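You operate a simulated robot arm through the tools that you are given. There is no shell and no other tool.

The job below is to be done with a simulated robot arm. You get a single attempt, and the scene is never put back.

Task
Measure the yellow water bottle and rack it as the white tester says.
Fine: set the colour knob to yellow; leave the tester on. Set down upright: what you pick out.

It is judged by the outcome, as a careful person would: the job done as asked, and still so three seconds after it is handed in. It fails if anything else is knocked over, pushed out of place, dropped, spilled or broken.

Robot
A 6-joint arm with a two-finger parallel gripper, fixed in place. Base frame: the origin is at the foot of the arm, x ahead of it, y to its left, z up; the work surface is at about z = 913. Readings come in mm, rad, newtons and seconds.
Its first joint turns from -2.897 to 2.897 rad. Payload 3.91 kg.
The tool frame sits at the grasp point between the pads (the TCP): z along the fingers, y along the line on which they close. The tips reach 30 mm beyond it. The gripper opens to 110 mm. The fingers are 20 mm wide and 10 mm thick; the gripper's body (48 by 112 mm) begins 55 mm behind the TCP.
Orientation is that of the tool frame in the base frame, as [roll, pitch, yaw] about the fixed x, y, z axes, in that order (R = Rz(yaw) Ry(pitch) Rx(roll)). With the fingers straight down and closing along the base's y, the tool's x points along the base's -x, its y along +y and its z along -z.

Tools
- The arm moves only by the tool jog_arm. Its arguments are lists of equal length, an entry for each row: "delta_pos": the shift along the tool's x, y, z in mm, a list of three; "turn": the turn, a rotation vector about the tool's x, y, z in degrees, a list of three; "fingers": the gripper command, from -1 (fully open) to 1 (shut), values between in proportion. In form: {"delta_pos": [[x, y, z], ...], "turn": [[ax, ay, az], ...], "fingers": [fingers, ...]}. A call has 1 to 20 rows; each row shifts and turns the commanded pose from where the row before left it, along the tool's axes as they then stand. Rows are played at 5 a second. More than 50 mm and 0.15 rad between two rows, or a gripper value outside its range, and nothing of the call is played. Where a pose cannot be reached the arm comes as near as it can. A force on the tool above 90 N (or 10 N above the force at the start of the call, whichever is more), or a blocked arm, ends the call early, and 0.2 s more pass. The fingers move at their own pace (about 108 mm/s each) and stop on an object; they squeeze with about 44 N. The grip force told is the motor's: it shows also when the fingers shut on nothing. Time passes only in rows, and 0.2 s behind the last, so rows that do not move let the fingers close. It gives the time, the measured TCP pose, the force on the tool (base axes), the opening and the grip force at its end, in the units of the frame above (readings bear some noise), with the torque about the TCP (base axes, N m) and any sound that the robot's microphone picked up.
- Cameras (640 x 400 px; columns grow to the right, rows downward): "scene" is fixed at [399.2, 501.3, 1510]; the picture's right is [-0.89, -0.45, 0.00], its down [-0.32, 0.63, -0.71] and it looks along [0.32, -0.64, -0.70] (base axes); focal length 309 px, centre (320, 200). "wrist" rides on the gripper at [72, 17, -103] in the tool frame; the picture's right is [-0.23, 0.97, 0.00], its down [-0.76, -0.18, -0.62] and it looks along [-0.61, -0.14, 0.78] (tool axes); focal length 222 px, centre (320, 200).
- grab_frame(camera): a new picture of that camera. It takes no simulated time.
- probe_pixels(camera, pixels): for up to 12 pixels [column, row] of the newest picture of that camera ("zoom" is the newest enlarged one), the place [x, y, z] in the base frame of the surface seen there, good to about 2 mm. It takes no simulated time.
- zoom(camera, box): a new picture of the part [left, top, right, bottom] of that camera's present view, enlarged. It takes no simulated time.
- sign_off(): hands the job in; it is judged then, once.

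Open the gripper and draw the arm clear of the work before you hand the job in, unless the task says otherwise.

The tools are called after "Request:" as a command line: name --argument value ..., lists and objects as JSON in quotes. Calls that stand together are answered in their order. jog_arm: Moves the arm, as the interface text tells. Its arguments: {"type":"object","properties":{"delta_pos":{"type":"array"},"turn":{"type":"array"},"fingers":{"type":"array"}},"required":["delta_pos","turn","fingers"]} The other tools are called the same way: grab_frame (camera) takes a picture; probe_pixels (camera, pixels) gives the place of the surface under pixels of a picture; zoom (camera, box) takes an enlarged picture of a part of a camera's view; sign_off () hands the job in.

At the start:

```text
time_s: 0.0
ee_pos: [708.3, -16.4, 1198.2]
ee_rot: [3.139, 0.0, 3.141]
wrist_force: [-0.1, -1.0, 0.4]
wrist_torque: [-0.01, 0.0, -0.04]
finger_gap: 110.2
grip_force: 0.0
```

scene: 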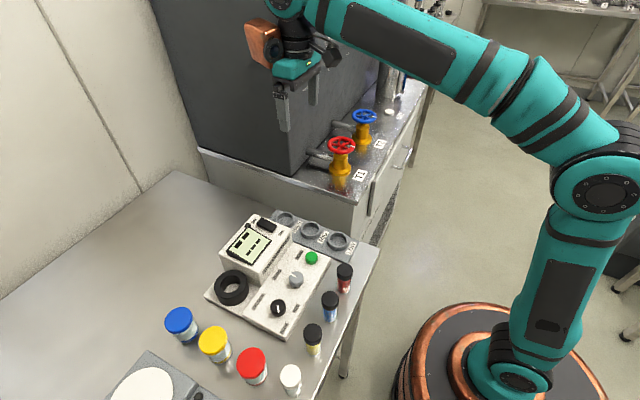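
wrist: 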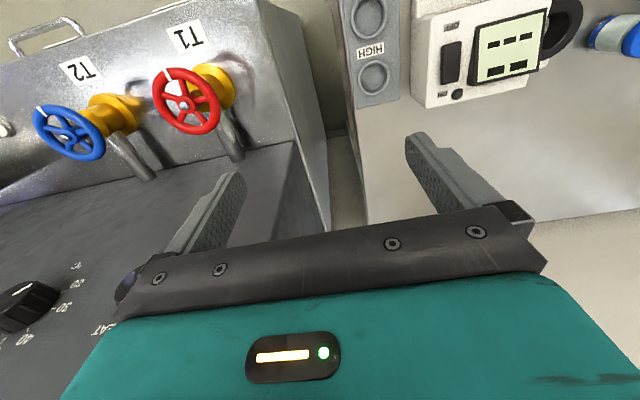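

The scene picture shows a white tester around (265,280) with knobs, a black ring, and bottles at (345,278), (330,305), (313,340), plus jars with coloured lids. I'll zoom in on the tester and bottles.

Request:
zoom --camera "scene" --box '[190, 200, 370, 320]'

Request:
zoom --camera "scene" --box '[100, 280, 380, 400]'

Request:
zoom --camera "wrist" --box '[330, 0, 640, 190]'

```text
3.33 times, centred on (280, 260) of scene
```

zoom: 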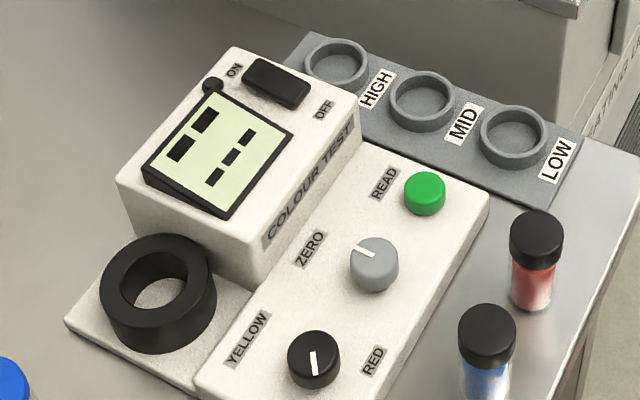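

```text
2.29 times, centred on (240, 340) of scene
```

zoom: 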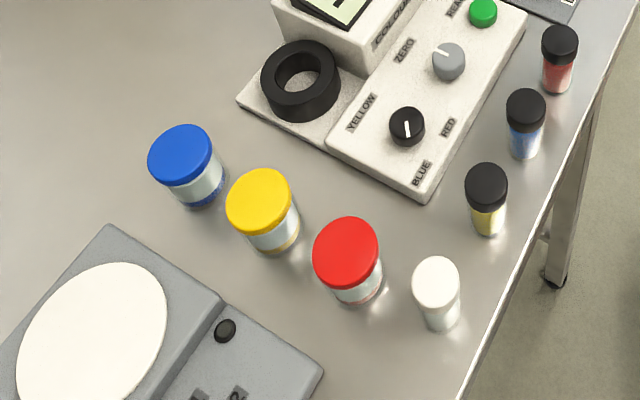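

```text
2.06 times, centred on (485, 95) of wrist
```

zoom: 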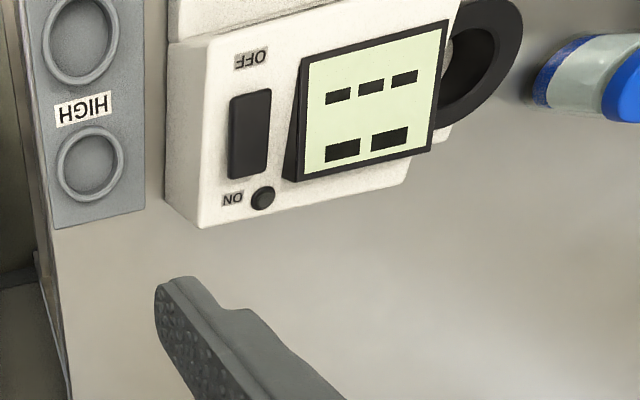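

The display shows small and large blocks. The well (black ring) looks empty, and the rack has HIGH/MID/LOW cups. I'll probe positions in the scene picture, so I first take a fresh scene zoom.

Request:
zoom --camera "scene" --box '[190, 200, 370, 320]'

Request:
probe_pixels --camera "zoom" --pixels '[[265, 75], [295, 92], [425, 190], [373, 255], [313, 350], [158, 290], [158, 240], [110, 290], [205, 280], [337, 65], [420, 103], [513, 140]]'

Request:
probe_pixels --camera "scene" --pixels '[[345, 269], [330, 297], [313, 330], [290, 372], [251, 358], [214, 336], [180, 317], [342, 290], [312, 352], [150, 385], [280, 306], [355, 255]]'

```text
3.33 times, centred on (280, 260) of scene
```

zoom: 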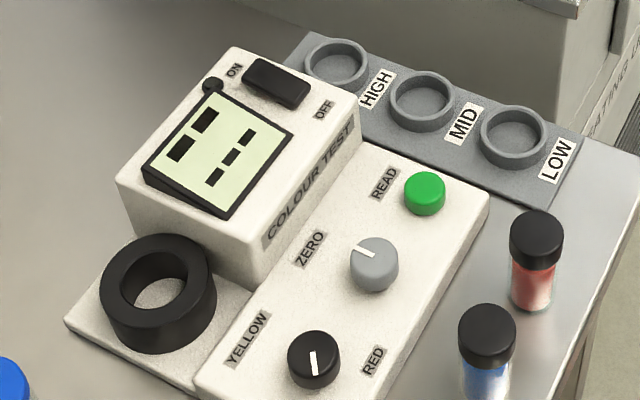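

```text
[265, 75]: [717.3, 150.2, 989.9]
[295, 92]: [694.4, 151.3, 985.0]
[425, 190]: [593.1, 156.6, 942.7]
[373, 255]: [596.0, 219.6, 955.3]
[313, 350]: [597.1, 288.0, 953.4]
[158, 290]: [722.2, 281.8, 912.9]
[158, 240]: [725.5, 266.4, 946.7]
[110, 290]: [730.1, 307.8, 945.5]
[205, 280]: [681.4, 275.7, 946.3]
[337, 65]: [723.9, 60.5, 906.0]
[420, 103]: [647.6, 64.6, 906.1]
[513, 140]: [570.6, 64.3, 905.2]
```

```text
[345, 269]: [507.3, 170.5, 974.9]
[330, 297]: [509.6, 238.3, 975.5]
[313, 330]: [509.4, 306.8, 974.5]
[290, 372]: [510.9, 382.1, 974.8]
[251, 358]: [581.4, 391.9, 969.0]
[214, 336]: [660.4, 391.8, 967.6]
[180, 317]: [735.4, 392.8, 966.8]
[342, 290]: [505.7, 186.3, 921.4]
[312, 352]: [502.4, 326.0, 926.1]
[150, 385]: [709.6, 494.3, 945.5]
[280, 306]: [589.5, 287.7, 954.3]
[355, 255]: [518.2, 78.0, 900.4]
```

The OFF end of the rocker appears lower than the ON end, and the status lamp near (213,85 in zoom) is dark, so the tester seems to be off. I'll move the arm over the bench's near side so the wrist camera sees the tester's panel closely.

Request:
jog_arm --delta_pos '[[25, 36, 8], [25, 36, 8], [25, 36, 8], [25, 36, 8], [25, 36, 8], [25, 36, 8], [0, 0, 0]]' --turn '[[0, 0, 0], [0, 0, 0], [0, 0, 0], [0, 0, 0], [0, 0, 0], [0, 0, 0], [0, 0, 0]]' --fingers '[-1, -1, -1, -1, -1, -1, -1]'

Request:
grab_frame --camera "wrist"

Request:
grab_frame --camera "scene"

```text
time_s: 1.6
ee_pos: [554.0, 201.0, 1149.6]
ee_rot: [3.14, 0.002, -3.141]
wrist_force: [-0.6, -0.6, 0.6]
wrist_torque: [0.01, 0.0, 0.02]
finger_gap: 109.9
grip_force: 0.1
```

```text
taken
```

wrist: 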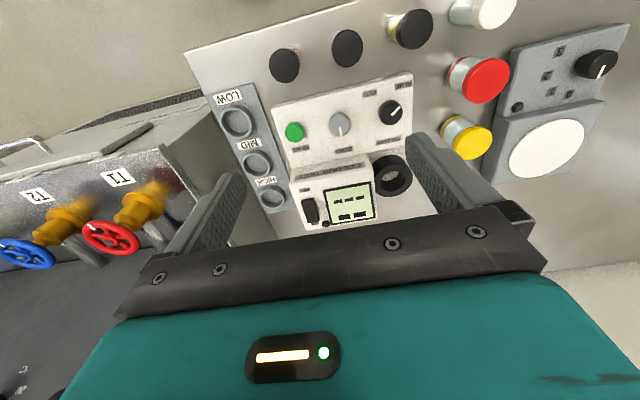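

```text
taken
```

scene: 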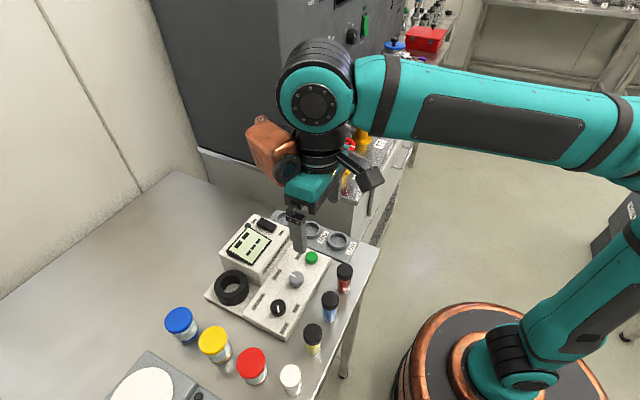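

The wrist view now covers the tester at (340,160). I'll zoom on the panel and the well.

Request:
zoom --camera "wrist" --box '[270, 80, 430, 180]'

Request:
zoom --camera "wrist" --box '[280, 140, 430, 240]'

Request:
zoom --camera "wrist" --box '[390, 0, 640, 190]'

```text
4.00 times, centred on (350, 130) of wrist
```

zoom: 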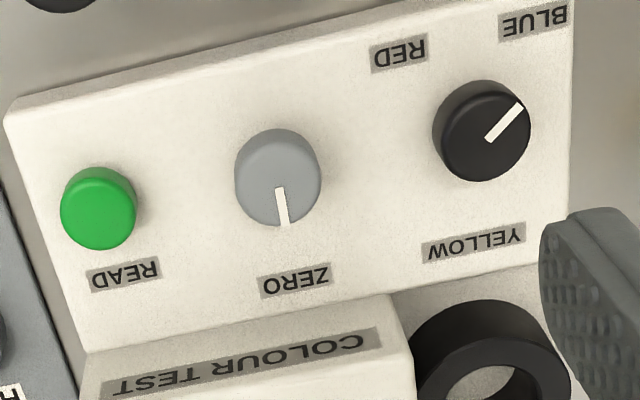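

```text
4.00 times, centred on (355, 190) of wrist
```

zoom: 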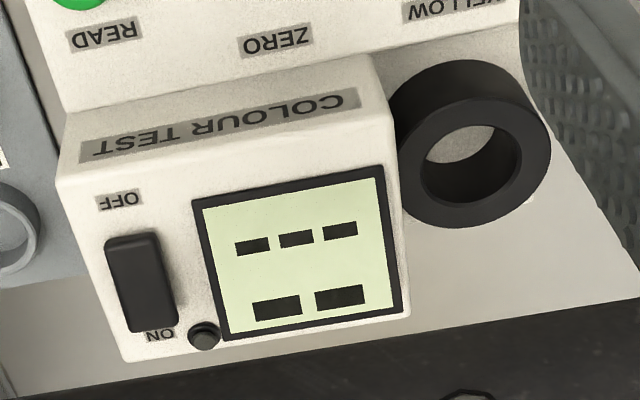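

```text
2.11 times, centred on (515, 95) of wrist
```

zoom: 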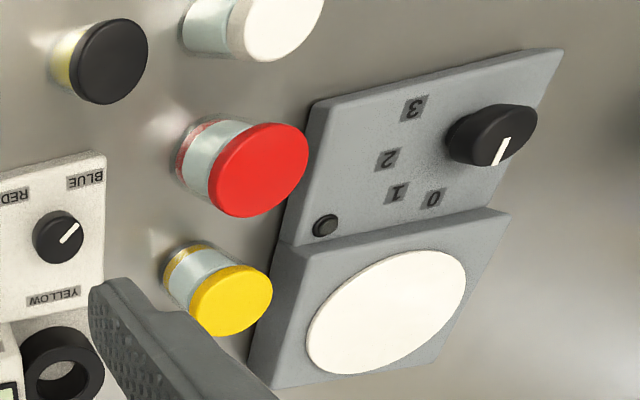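

The colour knob's pointer is on BLUE, the rocker's end nearer OFF seems pressed, and the lamp is dark. I'll probe the switch, knobs, well and vials in the wrist view.

Request:
zoom --camera "wrist" --box '[280, 140, 430, 240]'

Request:
probe_pixels --camera "zoom" --pixels '[[130, 245], [140, 280], [148, 315], [110, 250], [160, 245], [90, 280], [200, 335], [200, 260], [470, 65], [405, 140], [545, 140], [450, 215]]'

Request:
probe_pixels --camera "zoom" --pixels '[[420, 165], [515, 140], [470, 200], [465, 140], [560, 280], [200, 350], [20, 330], [300, 200], [290, 310], [230, 130], [350, 80], [15, 180]]'

```text
4.00 times, centred on (355, 190) of wrist
```

zoom: 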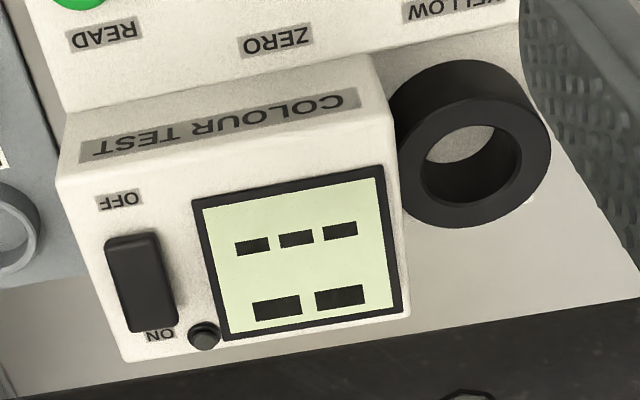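

```text
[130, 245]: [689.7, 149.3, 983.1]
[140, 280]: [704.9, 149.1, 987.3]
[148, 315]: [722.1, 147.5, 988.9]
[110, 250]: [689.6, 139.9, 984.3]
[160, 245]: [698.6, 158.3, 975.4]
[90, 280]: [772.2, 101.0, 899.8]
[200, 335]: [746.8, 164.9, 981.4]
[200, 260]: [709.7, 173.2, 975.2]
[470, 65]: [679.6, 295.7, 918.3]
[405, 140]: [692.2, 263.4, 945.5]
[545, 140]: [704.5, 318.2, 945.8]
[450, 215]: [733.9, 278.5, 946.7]
```

```text
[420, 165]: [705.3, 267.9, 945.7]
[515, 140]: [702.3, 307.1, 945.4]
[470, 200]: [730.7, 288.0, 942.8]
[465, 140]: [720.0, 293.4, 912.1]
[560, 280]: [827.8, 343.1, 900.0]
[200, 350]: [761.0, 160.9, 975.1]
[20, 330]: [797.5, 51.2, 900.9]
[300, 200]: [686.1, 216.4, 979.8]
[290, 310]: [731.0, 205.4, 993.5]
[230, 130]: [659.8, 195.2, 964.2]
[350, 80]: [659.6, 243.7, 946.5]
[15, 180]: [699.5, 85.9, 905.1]
```

The rocker's ON end (x≈722) is ~6 mm higher than its OFF end, so it is off. Next I probe the front panel: knobs, button, labels and panel surface heights.

Request:
zoom --camera "wrist" --box '[270, 80, 430, 180]'

Request:
probe_pixels --camera "zoom" --pixels '[[440, 130], [530, 120], [480, 85], [490, 170], [487, 138], [520, 105], [400, 130], [550, 60], [450, 200], [200, 220], [200, 100], [560, 10]]'

Request:
probe_pixels --camera "zoom" --pixels '[[278, 135], [240, 175], [318, 175], [283, 220], [280, 190], [99, 175], [66, 205], [134, 205], [98, 240], [30, 110], [80, 330], [380, 290]]'

```text
4.00 times, centred on (350, 130) of wrist
```

zoom: 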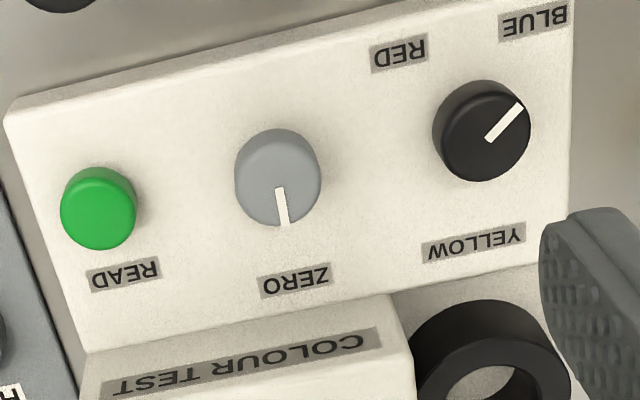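

```text
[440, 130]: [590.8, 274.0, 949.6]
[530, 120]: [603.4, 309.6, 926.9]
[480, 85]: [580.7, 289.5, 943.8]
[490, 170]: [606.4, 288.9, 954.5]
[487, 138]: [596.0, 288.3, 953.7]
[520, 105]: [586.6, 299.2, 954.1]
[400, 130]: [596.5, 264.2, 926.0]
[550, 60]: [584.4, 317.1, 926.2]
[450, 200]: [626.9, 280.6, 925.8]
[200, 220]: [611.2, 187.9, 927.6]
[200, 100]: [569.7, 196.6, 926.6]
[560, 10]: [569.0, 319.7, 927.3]
```

```text
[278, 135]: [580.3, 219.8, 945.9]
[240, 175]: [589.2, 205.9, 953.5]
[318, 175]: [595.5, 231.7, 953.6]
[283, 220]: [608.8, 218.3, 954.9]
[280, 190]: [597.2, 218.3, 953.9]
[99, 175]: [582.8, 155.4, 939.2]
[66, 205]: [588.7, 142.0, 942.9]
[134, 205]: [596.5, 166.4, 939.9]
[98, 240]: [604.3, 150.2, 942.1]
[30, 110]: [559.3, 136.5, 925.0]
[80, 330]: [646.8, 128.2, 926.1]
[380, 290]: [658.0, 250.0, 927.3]
```

The panel surface is at z≈926, the knob tops at z≈954, and READ's top at z≈943. I'll probe the colour labels' positions and the vials and rack cups.

Request:
probe_pixels --camera "zoom" --pixels '[[474, 242], [399, 54], [535, 19], [295, 281], [125, 273]]'

Request:
zoom --camera "wrist" --box '[200, 70, 320, 220]'

Request:
zoom --camera "wrist" --box '[260, 0, 520, 100]'

```text
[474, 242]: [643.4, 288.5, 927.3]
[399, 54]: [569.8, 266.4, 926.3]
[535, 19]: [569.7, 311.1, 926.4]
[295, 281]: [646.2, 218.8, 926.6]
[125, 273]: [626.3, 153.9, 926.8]
```

```text
2.67 times, centred on (260, 145) of wrist
```

zoom: 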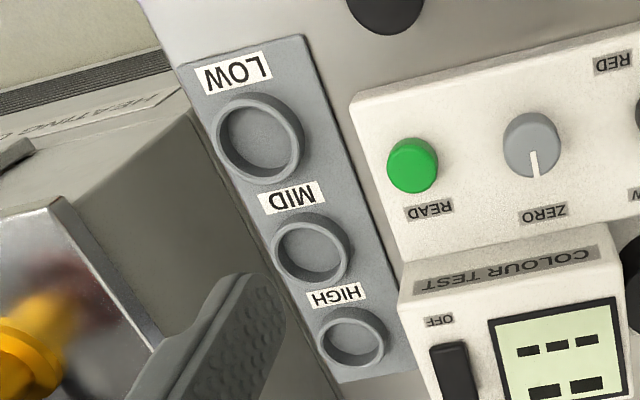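

```text
2.46 times, centred on (390, 50) of wrist
```

zoom: 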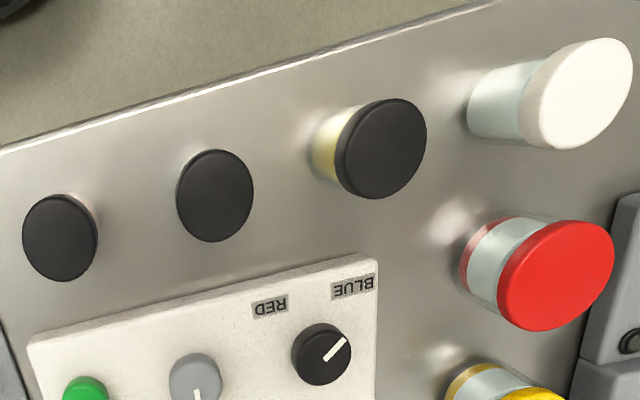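

Labels lie at YELLOW (+x, 0°), RED (−140°) and BLUE (+139°) about the knob centre (596,288), while the pointer is at ≈131°. First I switch the tester on: close the fingers and move above the rocker's ON end at (724,149).

Request:
jog_arm --delta_pos '[[0, 0, 0], [-42, -13, 10], [-42, -13, 10], [-42, -13, 10], [-42, -13, 10], [0, 0, 35], [0, 0, 35], [0, 0, 0], [0, 0, 0]]' --turn '[[0, 0, 0], [0, 0, 0], [0, 0, 0], [0, 0, 0], [0, 0, 0], [0, 0, 0], [0, 0, 0], [0, 0, 0], [0, 0, 0]]' --fingers '[1, 1, 1, 1, 1, 1, 1, 1, 1]'

Request:
grab_frame --camera "wrist"

Request:
zoom --camera "scene" --box '[190, 180, 370, 300]'

```text
time_s: 3.6
ee_pos: [727.0, 146.7, 1039.1]
ee_rot: [3.14, 0.001, -3.141]
wrist_force: [-0.2, -0.4, 0.4]
wrist_torque: [0.04, 0.01, 0.01]
finger_gap: 0.2
grip_force: 37.8
```

```text
taken
```

wrist: 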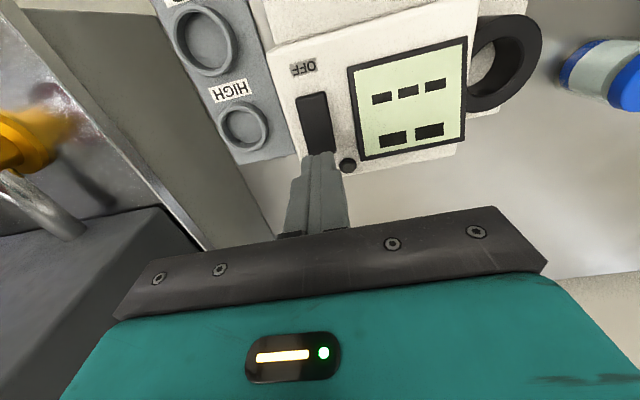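

```text
3.33 times, centred on (280, 240) of scene
```

zoom: 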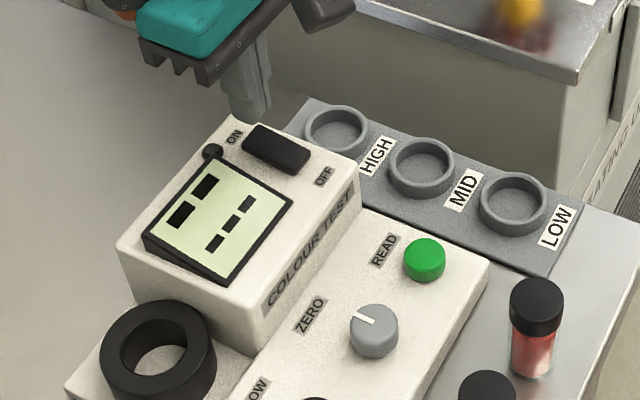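

The closed fingertips hang just above the rocker's ON end. I check the tip's real place by probing it before pressing.

Request:
probe_pixels --camera "zoom" --pixels '[[248, 112], [235, 105], [265, 105], [250, 100], [265, 135], [300, 160]]'

Request:
probe_pixels --camera "wrist" --pixels '[[318, 155], [312, 160], [326, 160], [310, 100], [318, 140], [348, 165]]'

```text
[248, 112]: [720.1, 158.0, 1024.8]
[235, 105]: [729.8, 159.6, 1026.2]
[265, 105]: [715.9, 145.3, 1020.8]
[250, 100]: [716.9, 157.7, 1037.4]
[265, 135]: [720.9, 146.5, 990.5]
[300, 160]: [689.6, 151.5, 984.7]
```

```text
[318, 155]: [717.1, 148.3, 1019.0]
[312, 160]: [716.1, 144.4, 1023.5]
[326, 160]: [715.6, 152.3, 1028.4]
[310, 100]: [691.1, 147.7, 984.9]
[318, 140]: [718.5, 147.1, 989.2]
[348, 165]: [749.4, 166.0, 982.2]
```

The tip spans x≈716–736 and y≈138–158, right over the ON end (top z≈990). I descend and press in small steps.

Request:
jog_arm --delta_pos '[[2, 1, 8], [0, 0, 8], [0, 0, 2], [0, 0, 2], [0, 0, 2], [0, 0, 2], [0, 0, 0]]' --turn '[[0, 0, 0], [0, 0, 0], [0, 0, 0], [0, 0, 0], [0, 0, 0], [0, 0, 0], [0, 0, 0]]' --fingers '[1, 1, 1, 1, 1, 1, 1]'

Request:
zoom --camera "scene" --box '[190, 180, 370, 300]'

```text
time_s: 5.2
ee_pos: [724.5, 148.6, 1016.1]
ee_rot: [3.139, 0.002, -3.141]
wrist_force: [0.5, 0.3, 4.4]
wrist_torque: [0.0, 0.02, -0.05]
finger_gap: 0.0
grip_force: 37.3
```

```text
3.33 times, centred on (280, 240) of scene
```

zoom: 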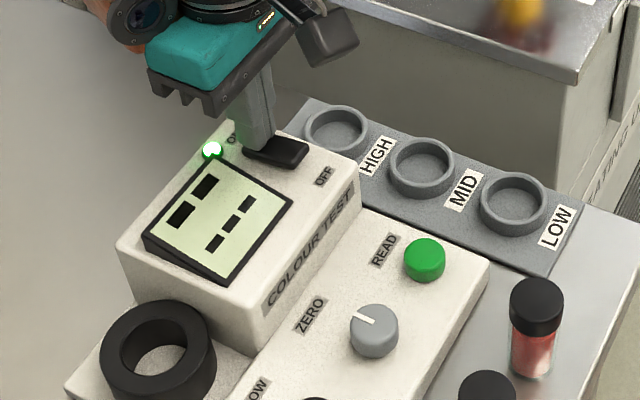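

The lamp at zoom (212,150) is now green with 4 N of force. I press 2 mm more to let it latch and then lift off and check.

Request:
jog_arm --delta_pos '[[0, 0, 1], [0, 0, 1], [0, 0, 0], [0, 0, -10], [0, 0, -30], [0, 0, -30], [0, 0, 0]]' --turn '[[0, 0, 0], [0, 0, 0], [0, 0, 0], [0, 0, 0], [0, 0, 0], [0, 0, 0], [0, 0, 0]]' --fingers '[1, 1, 1, 1, 1, 1, 1]'

Request:
zoom --camera "scene" --box '[190, 180, 370, 300]'

Request:
grab_frame --camera "wrist"

```text
time_s: 6.8
ee_pos: [725.9, 149.0, 1083.9]
ee_rot: [3.141, 0.001, 3.141]
wrist_force: [0.4, -0.6, 0.0]
wrist_torque: [0.01, 0.01, 0.03]
finger_gap: 0.3
grip_force: 37.3
```

```text
3.33 times, centred on (280, 240) of scene
```

zoom: 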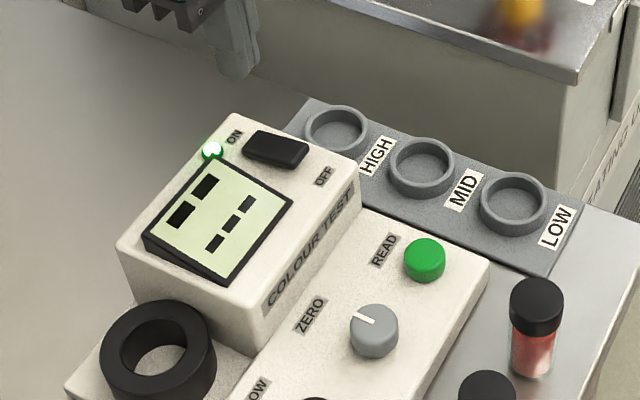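

```text
taken
```

wrist: 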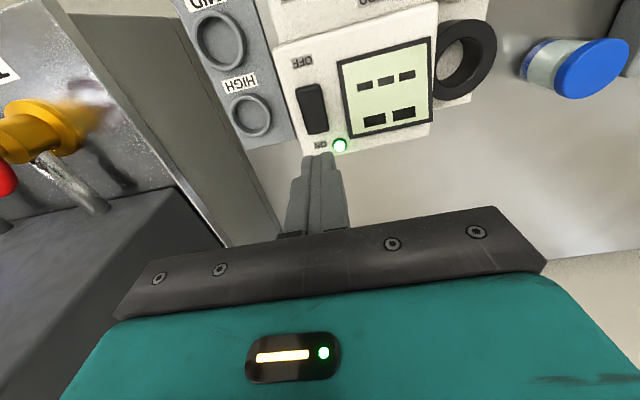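

The tester is on (green lamp) and the display shows dashes. Next is the colour knob at (596,288): I move above it, turn the tool about 65° counter-clockwise seen from above, and part-open the fingers to ~50 mm.

Request:
jog_arm --delta_pos '[[32.2, 35, 0], [32.2, 35, 0], [32.2, 35, 0], [32.2, 34.7, 0], [0, 0, 30], [0, 0, 0], [0, 0, 0], [0, 0, 0], [0, 0, 0], [0, 0, 0], [0, 0, 0], [0, 0, 0], [0, 0, 0], [0, 0, 0]]' --turn '[[0, 0, 0], [0, 0, 0], [0, 0, 0], [0, 0, 0], [0, 0, 0], [0, 0, -8.2], [0, 0, -8.2], [0, 0, -8.2], [0, 0, -8.2], [0, 0, -8.2], [0, 0, -8.2], [0, 0, -8.2], [0, 0, -8.2], [0, 0, 0]]' --fingers '[1, 1, 1, 1, 0.09, 0.09, 0.09, 0.09, 0.09, 0.09, 0.09, 0.09, 0.09, 0.09]'

Request:
grab_frame --camera "wrist"

Request:
grab_frame --camera "scene"

```text
time_s: 9.8
ee_pos: [596.4, 288.2, 1053.6]
ee_rot: [-3.141, 0.002, -1.995]
wrist_force: [-0.1, 0.3, 0.1]
wrist_torque: [0.02, -0.01, -0.01]
finger_gap: 50.0
grip_force: 0.0
```

```text
taken
```

wrist: 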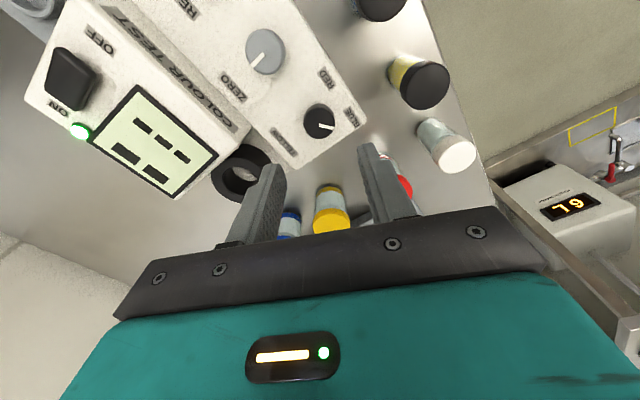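

```text
taken
```

scene: 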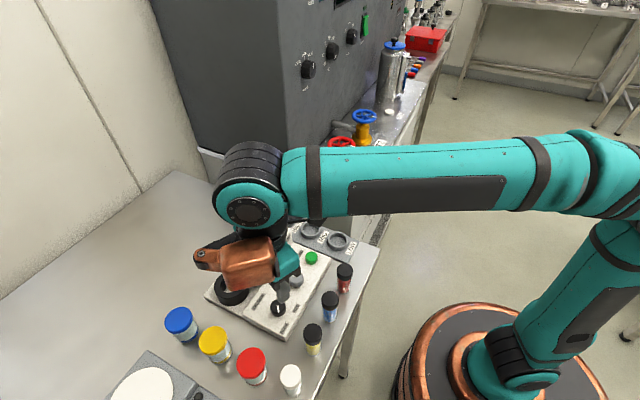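

The tool is above the knob with yaw −1.995. I zoom the wrist view on the knob at (320,120) to refine its centre.

Request:
zoom --camera "wrist" --box '[280, 90, 360, 140]'

Request:
probe_pixels --camera "zoom" --pixels '[[320, 250], [200, 240], [440, 250], [310, 140], [330, 360], [320, 245], [430, 285], [230, 190], [380, 340], [250, 340], [400, 190], [150, 300]]'

```text
8.00 times, centred on (320, 115) of wrist
```

zoom: 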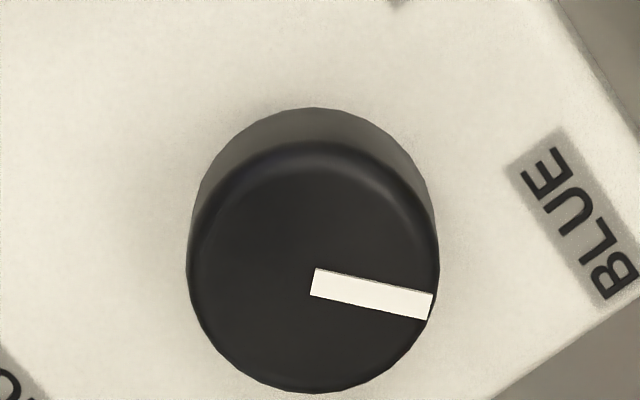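

```text
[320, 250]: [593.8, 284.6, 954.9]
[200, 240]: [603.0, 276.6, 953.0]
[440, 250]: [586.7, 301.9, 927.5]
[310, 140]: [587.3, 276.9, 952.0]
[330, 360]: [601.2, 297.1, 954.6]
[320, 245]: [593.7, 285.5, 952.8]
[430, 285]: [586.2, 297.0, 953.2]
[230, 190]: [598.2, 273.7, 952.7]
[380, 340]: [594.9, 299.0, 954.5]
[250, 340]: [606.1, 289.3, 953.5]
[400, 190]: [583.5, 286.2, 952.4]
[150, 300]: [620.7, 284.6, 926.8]
```

The knob centre is at (595.8,288.0) with radius 14 mm, under the TCP. I lower to TCP z≈961 (tips 5 mm above the panel) and close on the knob.

Request:
jog_arm --delta_pos '[[0, 0, 40], [0, 0, 40], [0, 0, 12], [0, 0, 0], [0, 0, 0], [0, 0, 0], [0, 0, 0], [0, 0, 0]]' --turn '[[0, 0, 0], [0, 0, 0], [0, 0, 0], [0, 0, 0], [0, 0, 0], [0, 0, 0], [0, 0, 0], [0, 0, 0]]' --fingers '[0.09, 0.09, 0.09, 0.09, 0.4, 0.5, 0.7, 0.7]'

Request:
zoom --camera "scene" --box '[210, 240, 360, 340]'

```text
time_s: 11.6
ee_pos: [596.8, 287.7, 960.4]
ee_rot: [3.141, -0.001, -1.994]
wrist_force: [-19.9, 3.6, -9.2]
wrist_torque: [0.37, 0.29, 0.02]
finger_gap: 29.7
grip_force: 44.9
```

```text
4.00 times, centred on (285, 290) of scene
```

zoom: 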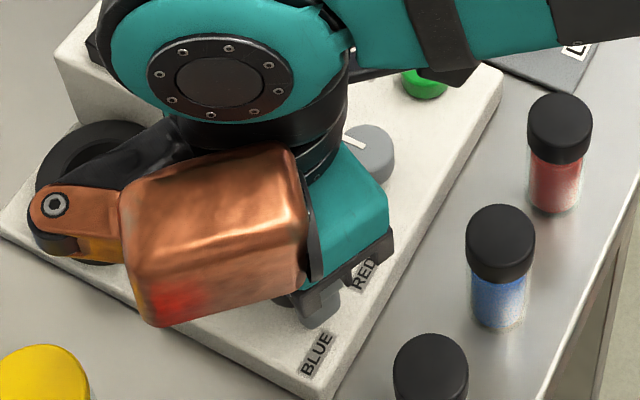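

The fingers hold the knob (gap 29.7) with a 20 N side load toward −x, so I'm about 1 mm off. I shift 1 mm along tool +y to centre and re-read.

Request:
jog_arm --delta_pos '[[0, 1, 0], [0, 0, 0]]' --turn '[[0, 0, 0], [0, 0, 0]]' --fingers '[0.7, 0.7]'

```text
time_s: 12.2
ee_pos: [596.7, 287.1, 960.8]
ee_rot: [-3.14, 0.0, -1.996]
wrist_force: [-6.6, 3.4, -8.3]
wrist_torque: [-0.54, 0.25, 0.02]
finger_gap: 29.9
grip_force: 45.0
```

The side load dropped to ~7 N. Now I turn the knob clockwise (tool +z), first about 66°, and check.

Request:
jog_arm --delta_pos '[[0, 0.4, 0], [0, 0, 0], [0, 0, 0], [0, 0, 0], [0, 0, 0], [0, 0, 0], [0, 0, 0], [0, 0, 0], [0, 0, 0]]' --turn '[[0, 0, 0], [0, 0, 8.2], [0, 0, 8.2], [0, 0, 8.2], [0, 0, 8.2], [0, 0, 8.2], [0, 0, 8.2], [0, 0, 8.2], [0, 0, 8.2]]' --fingers '[0.7, 0.7, 0.7, 0.7, 0.7, 0.7, 0.7, 0.7, 0.7]'

Request:
grab_frame --camera "wrist"

```text
time_s: 14.2
ee_pos: [595.9, 288.4, 961.5]
ee_rot: [3.138, 0.001, 3.139]
wrist_force: [34.6, -17.1, 22.3]
wrist_torque: [-0.45, -0.71, -0.01]
finger_gap: 29.6
grip_force: 45.0
```

```text
taken
```

wrist: 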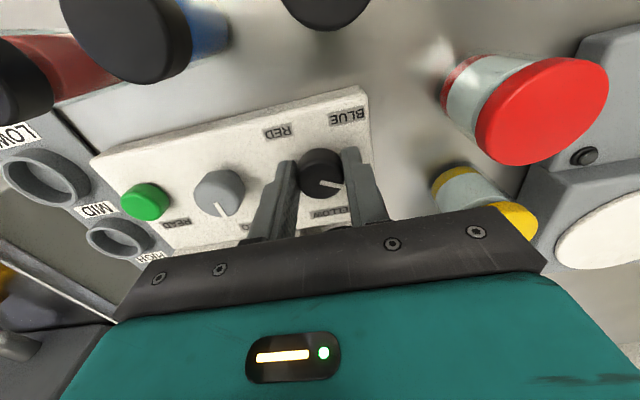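

The knob turned with the tool (pointer now toward +y), but the side load built to ~38 N. I open slightly to relax it and look at the pose before regrasping.

Request:
jog_arm --delta_pos '[[0, 0, 0], [0, 0, 0], [0, 0, 0], [0, 0, 0]]' --turn '[[0, 0, 0], [0, 0, 0], [0, 0, 0], [0, 0, 0]]' --fingers '[0.4, 0.2, 0.2, 0.2]'

Request:
zoom --camera "wrist" --box '[260, 110, 390, 220]'

Request:
probe_pixels --camera "zoom" --pixels '[[220, 240], [290, 180], [300, 300], [400, 260], [380, 250], [310, 245]]'

```text
time_s: 15.2
ee_pos: [593.6, 289.7, 961.6]
ee_rot: [3.14, 0.0, -3.141]
wrist_force: [-0.1, -0.2, -0.6]
wrist_torque: [-0.04, -0.01, 0.03]
finger_gap: 44.3
grip_force: 0.2
```

```text
3.64 times, centred on (325, 165) of wrist
```

zoom: 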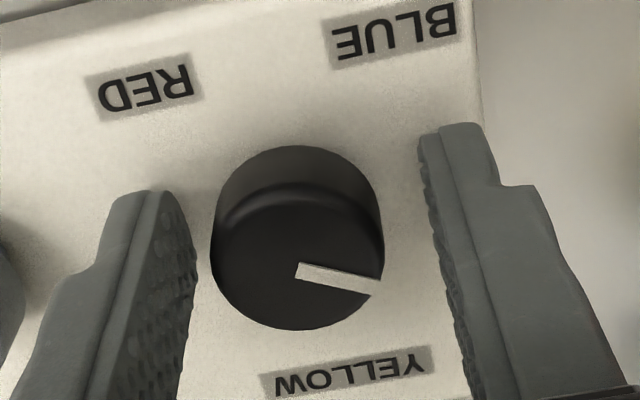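

```text
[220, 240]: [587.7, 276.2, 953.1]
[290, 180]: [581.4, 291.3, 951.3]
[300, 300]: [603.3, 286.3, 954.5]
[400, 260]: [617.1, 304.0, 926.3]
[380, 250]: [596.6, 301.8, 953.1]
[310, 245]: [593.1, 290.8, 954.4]
```

The pointer is now at ≈64° and the TCP sits ~2 mm off the knob centre (596,288). I shift to centre it, then regrasp and read the load.

Request:
jog_arm --delta_pos '[[-2, -1.6, 0], [0, 0, 0], [0, 0, 0], [0, 0, 0], [0, 0, 0]]' --turn '[[0, 0, 0], [0, 0, 0], [0, 0, 0], [0, 0, 0], [0, 0, 0]]' --fingers '[0.2, 0.3, 0.45, 0.6, 0.6]'

```text
time_s: 16.4
ee_pos: [598.4, 288.0, 961.2]
ee_rot: [3.14, 0.001, -3.142]
wrist_force: [1.4, -0.6, -0.2]
wrist_torque: [-0.06, 0.0, 0.04]
finger_gap: 29.5
grip_force: 45.5
```

The grip is centred with nearly no load. I turn another 64° clockwise to bring the pointer to YELLOW.

Request:
jog_arm --delta_pos '[[0, 0, 0], [0, 0, 0], [0, 0, 0], [0, 0, 0], [0, 0, 0], [0, 0, 0], [0, 0, 0], [0, 0, 0], [0, 0, 0]]' --turn '[[0, 0, 8], [0, 0, 8], [0, 0, 8], [0, 0, 8], [0, 0, 8], [0, 0, 8], [0, 0, 8], [0, 0, 8], [0, 0, 0]]' --fingers '[0.6, 0.6, 0.6, 0.6, 0.6, 0.6, 0.6, 0.6, 0.6]'

Request:
grab_frame --camera "wrist"

```text
time_s: 18.4
ee_pos: [595.7, 287.6, 960.6]
ee_rot: [3.141, 0.0, 2.022]
wrist_force: [25.1, -3.8, 8.3]
wrist_torque: [-0.56, -0.69, 0.02]
finger_gap: 29.9
grip_force: 44.9
```

```text
taken
```

wrist: 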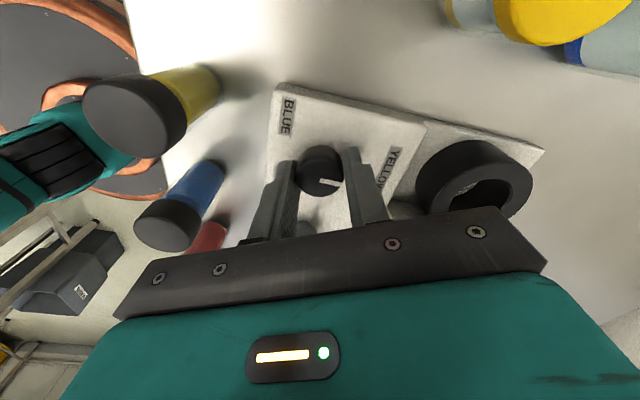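

The pointer now seems to point at the YELLOW label (393,165). I open to relax and then check the pointer's angle.

Request:
jog_arm --delta_pos '[[0, 0, 0], [0, 0, 0], [0, 0, -40], [0, 0, -40], [0, 0, 0]]' --turn '[[0, 0, 0], [0, 0, 0], [0, 0, 0], [0, 0, 0], [0, 0, 0]]' --fingers '[0.3, 0.1, 0.1, 0.1, 0.1]'

Request:
zoom --camera "wrist" --box '[240, 60, 440, 200]'

Request:
zoom --camera "scene" --box '[190, 200, 370, 320]'

```text
time_s: 19.6
ee_pos: [596.9, 288.7, 1041.9]
ee_rot: [3.14, -0.001, 2.026]
wrist_force: [0.3, -0.3, -0.2]
wrist_torque: [-0.01, 0.0, 0.02]
finger_gap: 49.6
grip_force: 0.1
```

```text
2.86 times, centred on (340, 130) of wrist
```

zoom: 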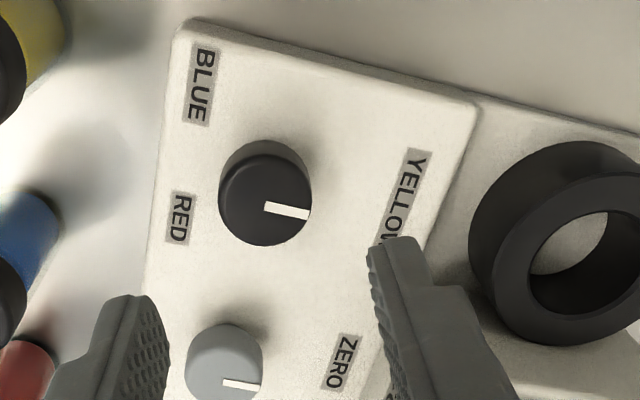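

```text
3.33 times, centred on (280, 260) of scene
```

zoom: 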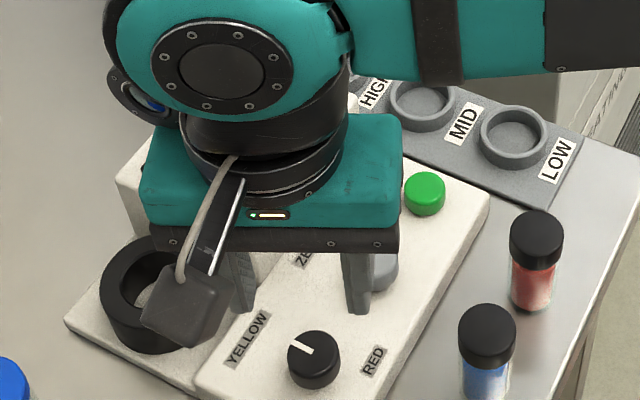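

Request:
probe_pixels --camera "zoom" --pixels '[[310, 353], [293, 343], [300, 347], [340, 360], [290, 360], [313, 385]]'

Request:
zoom --camera "wrist" --box '[310, 105, 355, 150]'

Request:
probe_pixels --camera "zoom" --pixels '[[200, 330], [320, 340], [240, 335], [120, 280], [330, 280], [240, 420]]'

```text
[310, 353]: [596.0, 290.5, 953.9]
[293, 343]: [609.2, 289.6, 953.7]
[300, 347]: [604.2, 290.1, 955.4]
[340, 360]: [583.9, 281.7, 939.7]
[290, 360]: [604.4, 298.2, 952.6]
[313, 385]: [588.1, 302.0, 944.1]
```

```text
8.89 times, centred on (332, 128) of wrist
```

zoom: 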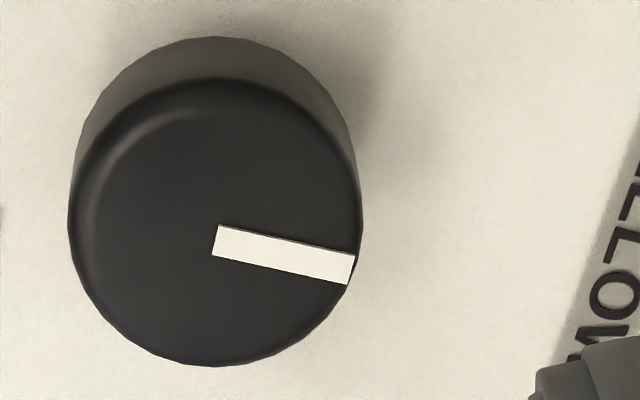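

```text
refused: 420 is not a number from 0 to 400
```

The pointer tip is at (609,289.6), i.e. at ~0° from the centre (596,288.5), which is YELLOW. Next I turn the wrist back, raise it and move back to view the vials and display.

Request:
jog_arm --delta_pos '[[0, 0, -11], [0, 0, -11], [0, 0, -11], [0, 0, -11], [0, 0, -11], [0, 0, -11], [0, 0, -11], [0, 0, -11], [42, 14, 0], [42, 14, 0], [42, 14, 0], [41, 14, 0], [0, 0, 0]]' --turn '[[0, 0, -8], [0, 0, -8], [0, 0, -8], [0, 0, -8], [0, 0, -8], [0, 0, -8], [0, 0, -8], [0, 0, -8], [0, 0, 0], [0, 0, 0], [0, 0, 0], [0, 0, 0], [0, 0, 0]]' --fingers '[0.1, 0.1, 0.1, -0.09, -0.09, -0.09, -0.09, -0.09, -0.09, -0.09, -0.09, -0.09, -0.09]'

Request:
grab_frame --camera "wrist"

Request:
zoom --camera "scene" --box '[190, 200, 370, 320]'

```text
time_s: 22.4
ee_pos: [426.0, 343.1, 1131.4]
ee_rot: [3.141, 0.002, 3.141]
wrist_force: [0.5, -0.9, -0.9]
wrist_torque: [0.02, 0.01, 0.04]
finger_gap: 60.1
grip_force: 0.1
```

```text
taken
```

wrist: 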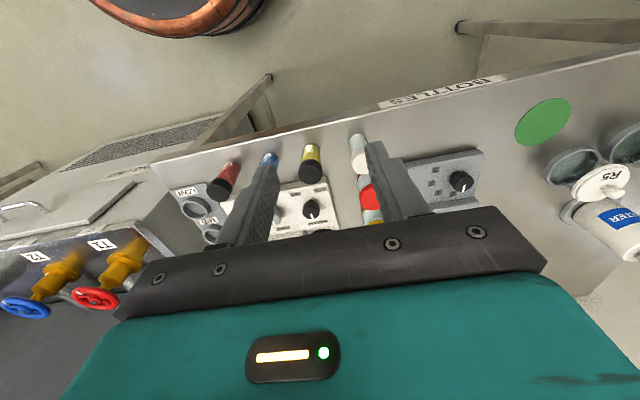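

```text
3.33 times, centred on (280, 260) of scene
```

zoom: 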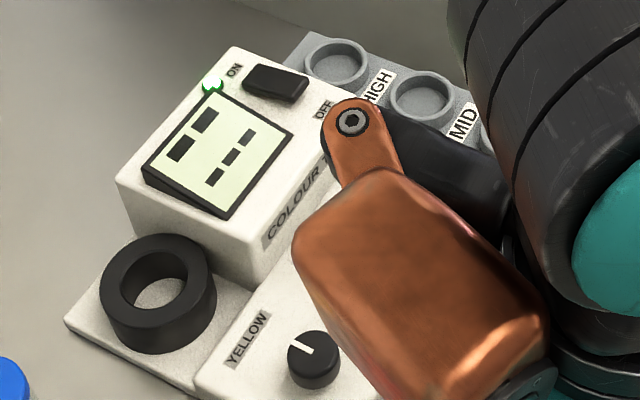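

The table's front edge carries a "BOTTLES" label near (440,90), and there's more on the bench to +y. I zoom in to see both.

Request:
zoom --camera "wrist" --box '[360, 60, 640, 260]'

Request:
zoom --camera "wrist" --box '[180, 110, 400, 240]'

```text
2.00 times, centred on (500, 160) of wrist
```

zoom: 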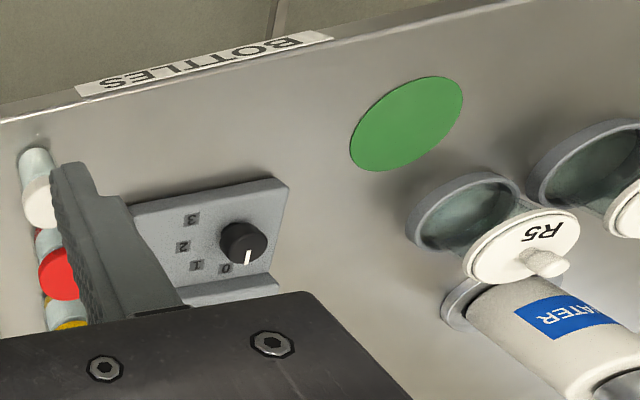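

```text
2.91 times, centred on (290, 175) of wrist
```

zoom: 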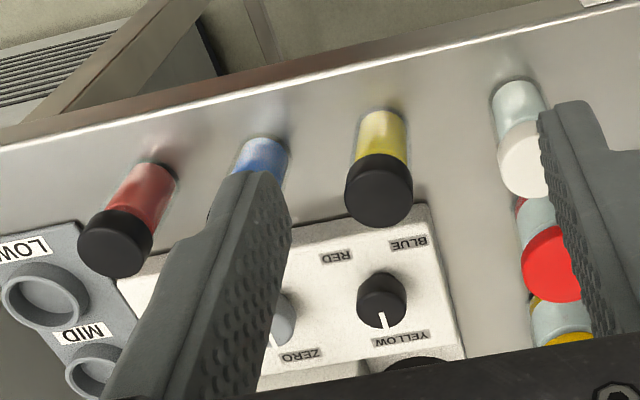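

The other bench items (WATER bottle, dishes) belong to another station; the yellow-water vial is at zoom (380,170) and the clear blank with white cap at (522,140). I probe both caps' edges to get their centres.

Request:
probe_pixels --camera "zoom" --pixels '[[380, 195], [350, 190], [409, 190], [378, 160], [382, 222], [385, 130], [383, 115], [525, 165], [503, 160], [524, 130], [530, 190], [515, 85]]'

Request:
zoom --camera "scene" --box '[240, 300, 360, 400]'

```text
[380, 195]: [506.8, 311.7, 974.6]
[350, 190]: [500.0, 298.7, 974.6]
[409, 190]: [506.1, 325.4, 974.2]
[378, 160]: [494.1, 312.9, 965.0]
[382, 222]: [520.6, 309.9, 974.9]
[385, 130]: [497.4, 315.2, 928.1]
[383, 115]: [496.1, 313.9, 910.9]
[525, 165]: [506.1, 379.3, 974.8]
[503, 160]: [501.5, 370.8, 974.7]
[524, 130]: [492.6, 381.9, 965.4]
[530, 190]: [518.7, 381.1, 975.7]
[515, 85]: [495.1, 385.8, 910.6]
```

```text
4.00 times, centred on (300, 350) of scene
```

zoom: 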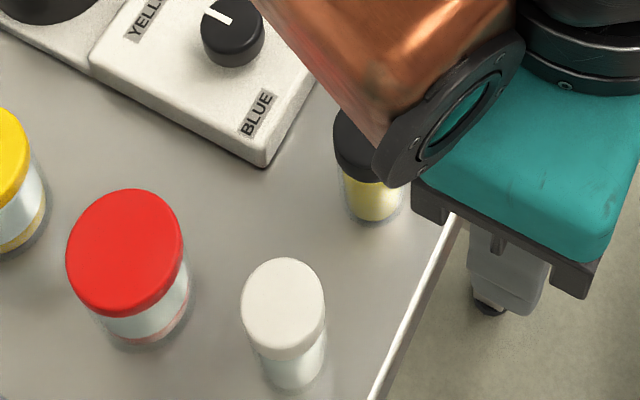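

The yellow vial's cap centres at ≈(507.5,312) with radius ~13.5. For the white-capped blank I probe the scene zoom's cap ellipse around (283,301).

Request:
probe_pixels --camera "zoom" --pixels '[[283, 301], [245, 300], [321, 300], [283, 263], [283, 338], [290, 375], [300, 345], [255, 330], [310, 270]]'

```text
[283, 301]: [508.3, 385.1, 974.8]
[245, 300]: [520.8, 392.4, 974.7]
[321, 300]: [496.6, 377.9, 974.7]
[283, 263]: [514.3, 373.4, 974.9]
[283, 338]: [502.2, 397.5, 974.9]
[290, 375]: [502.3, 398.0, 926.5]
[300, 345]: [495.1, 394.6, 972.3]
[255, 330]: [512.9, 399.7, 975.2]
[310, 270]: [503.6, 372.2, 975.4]
```

The blank's centre is (508.4,385.3). Now I refine the well's centre from the scene view, where the ring is unobstructed.

Request:
zoom --camera "scene" --box '[205, 255, 265, 315]'

```text
6.67 times, centred on (235, 285) of scene
```

zoom: 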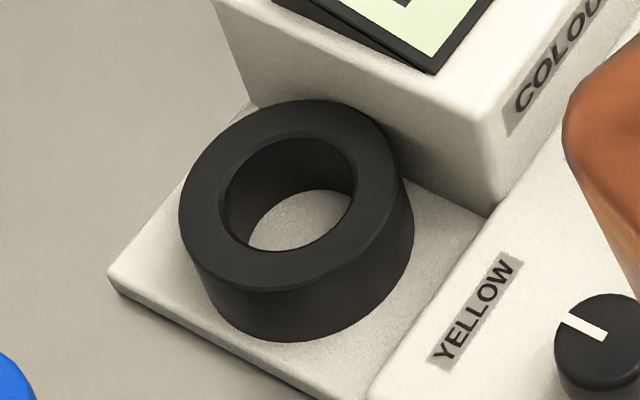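

I probe the inner and outer rim of the ring on opposite sides, plus the box side and hole floor.

Request:
probe_pixels --camera "zoom" --pixels '[[219, 205], [358, 180], [285, 132], [283, 254], [183, 215], [396, 165], [300, 103], [283, 288], [310, 215], [425, 180], [450, 130], [470, 230]]'

```text
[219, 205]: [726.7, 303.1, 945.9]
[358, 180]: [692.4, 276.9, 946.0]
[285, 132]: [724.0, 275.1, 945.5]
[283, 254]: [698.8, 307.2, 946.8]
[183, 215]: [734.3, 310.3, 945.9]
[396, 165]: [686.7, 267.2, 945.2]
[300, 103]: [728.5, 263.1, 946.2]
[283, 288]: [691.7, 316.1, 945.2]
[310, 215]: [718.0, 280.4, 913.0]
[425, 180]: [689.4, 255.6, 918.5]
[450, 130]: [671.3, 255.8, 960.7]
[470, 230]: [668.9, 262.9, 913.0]
```

The well's centre is (710.3,289.8), hole radius ≈20, rim z≈946, floor z≈913; the box wall is close at y≈256, so I'll grip vials along x. I rotate the tool 90° (closing along x) up here.

Request:
jog_arm --delta_pos '[[0, 0, 0], [0, 0, 0], [0, 0, 0], [0, 0, 0], [0, 0, 0], [0, 0, 0], [0, 0, 0], [0, 0, 0], [0, 0, 0], [0, 0, 0], [0, 0, 0], [0, 0, 0]]' --turn '[[0, 0, 8.2], [0, 0, 8.2], [0, 0, 8.2], [0, 0, 8.2], [0, 0, 8.2], [0, 0, 8.2], [0, 0, 8.2], [0, 0, 8.2], [0, 0, 8.2], [0, 0, 8.2], [0, 0, 8], [0, 0, 0]]' --fingers '[-0.09, -0.09, -0.09, -0.09, -0.09, -0.09, -0.09, -0.09, -0.09, -0.09, -0.09, -0.09]'

Request:
grab_frame --camera "wrist"

```text
time_s: 25.0
ee_pos: [429.2, 341.8, 1131.0]
ee_rot: [3.139, -0.002, 1.571]
wrist_force: [-0.3, -0.7, -0.6]
wrist_torque: [0.0, -0.02, 0.01]
finger_gap: 60.0
grip_force: 0.0
```

```text
taken
```

wrist: 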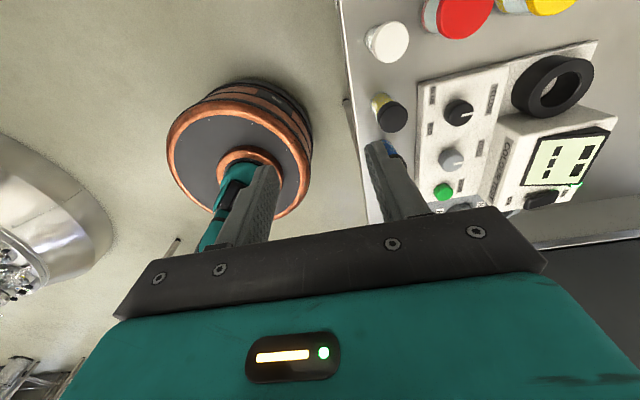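

Yaw is now 1.571, so tool x = base +y and tool y = base +x. I move above the white-capped blank at (508.4,385.3) and lower to z≈1030 to check alignment.

Request:
jog_arm --delta_pos '[[21.5, 40, 0], [21.5, 40, 0], [0, 0, 50], [0, 0, 50], [0, 0, 0], [0, 0, 0]]' --turn '[[0, 0, 0], [0, 0, 0], [0, 0, 0], [0, 0, 0], [0, 0, 0], [0, 0, 0]]' --fingers '[-0.09, -0.09, -0.09, -0.09, -0.09, -0.09]'

Request:
grab_frame --camera "wrist"

Request:
zoom --camera "scene" --box '[210, 280, 370, 400]'

```text
time_s: 26.4
ee_pos: [506.2, 384.6, 1027.0]
ee_rot: [3.139, -0.002, 1.571]
wrist_force: [0.1, -0.7, 0.2]
wrist_torque: [-0.01, 0.01, 0.01]
finger_gap: 60.1
grip_force: 0.1
```

```text
taken
```

wrist: 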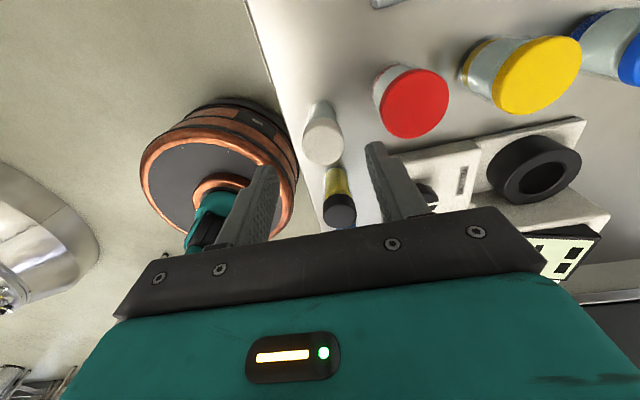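

```text
3.33 times, centred on (290, 340) of scene
```

zoom: 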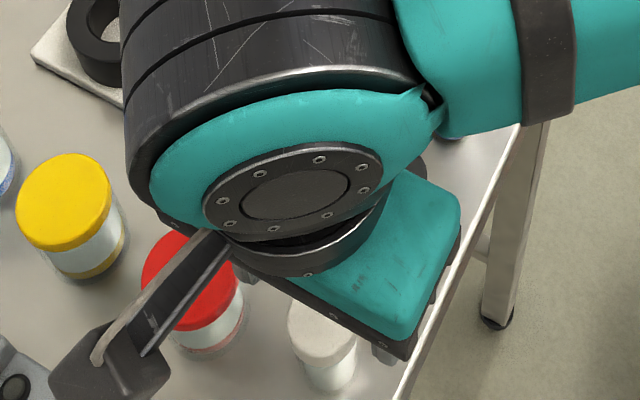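

The cap shows at (322,144) in the wrist view. I probe its rim and zoom to check that it's centred under the TCP.

Request:
zoom --camera "wrist" --box '[280, 90, 400, 190]'

Request:
probe_pixels --camera "wrist" --pixels '[[322, 145], [304, 145], [341, 144], [322, 163], [322, 127]]'

```text
4.00 times, centred on (340, 140) of wrist
```

zoom: 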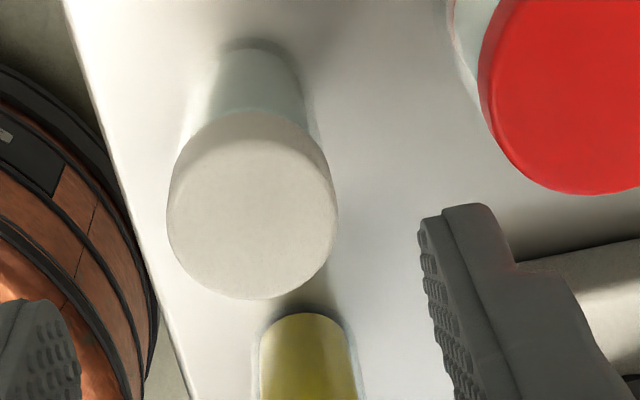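

```text
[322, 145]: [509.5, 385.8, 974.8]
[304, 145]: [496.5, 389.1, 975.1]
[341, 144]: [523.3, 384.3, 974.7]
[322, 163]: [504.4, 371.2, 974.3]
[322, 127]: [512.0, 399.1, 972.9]
```

The vial's centre is ≈(508.8,385.6), good. The z reading seems noisy, so I take another reading before descending.

Request:
jog_arm --delta_pos '[[0, 0, 0]]' --turn '[[0, 0, 0]]' --fingers '[-0.09]'

Request:
jog_arm --delta_pos '[[0, 0, 0]]' --turn '[[0, 0, 0]]' --fingers '[-0.09]'

```text
time_s: 26.8
ee_pos: [508.6, 384.7, 1027.6]
ee_rot: [3.142, 0.002, 1.571]
wrist_force: [-0.2, 0.2, -0.2]
wrist_torque: [-0.02, 0.02, -0.01]
finger_gap: 59.8
grip_force: 0.1
```

```text
time_s: 27.2
ee_pos: [506.2, 384.2, 1028.5]
ee_rot: [3.14, -0.002, 1.571]
wrist_force: [0.4, 0.0, -0.2]
wrist_torque: [0.01, 0.01, -0.01]
finger_gap: 59.7
grip_force: 0.1
```

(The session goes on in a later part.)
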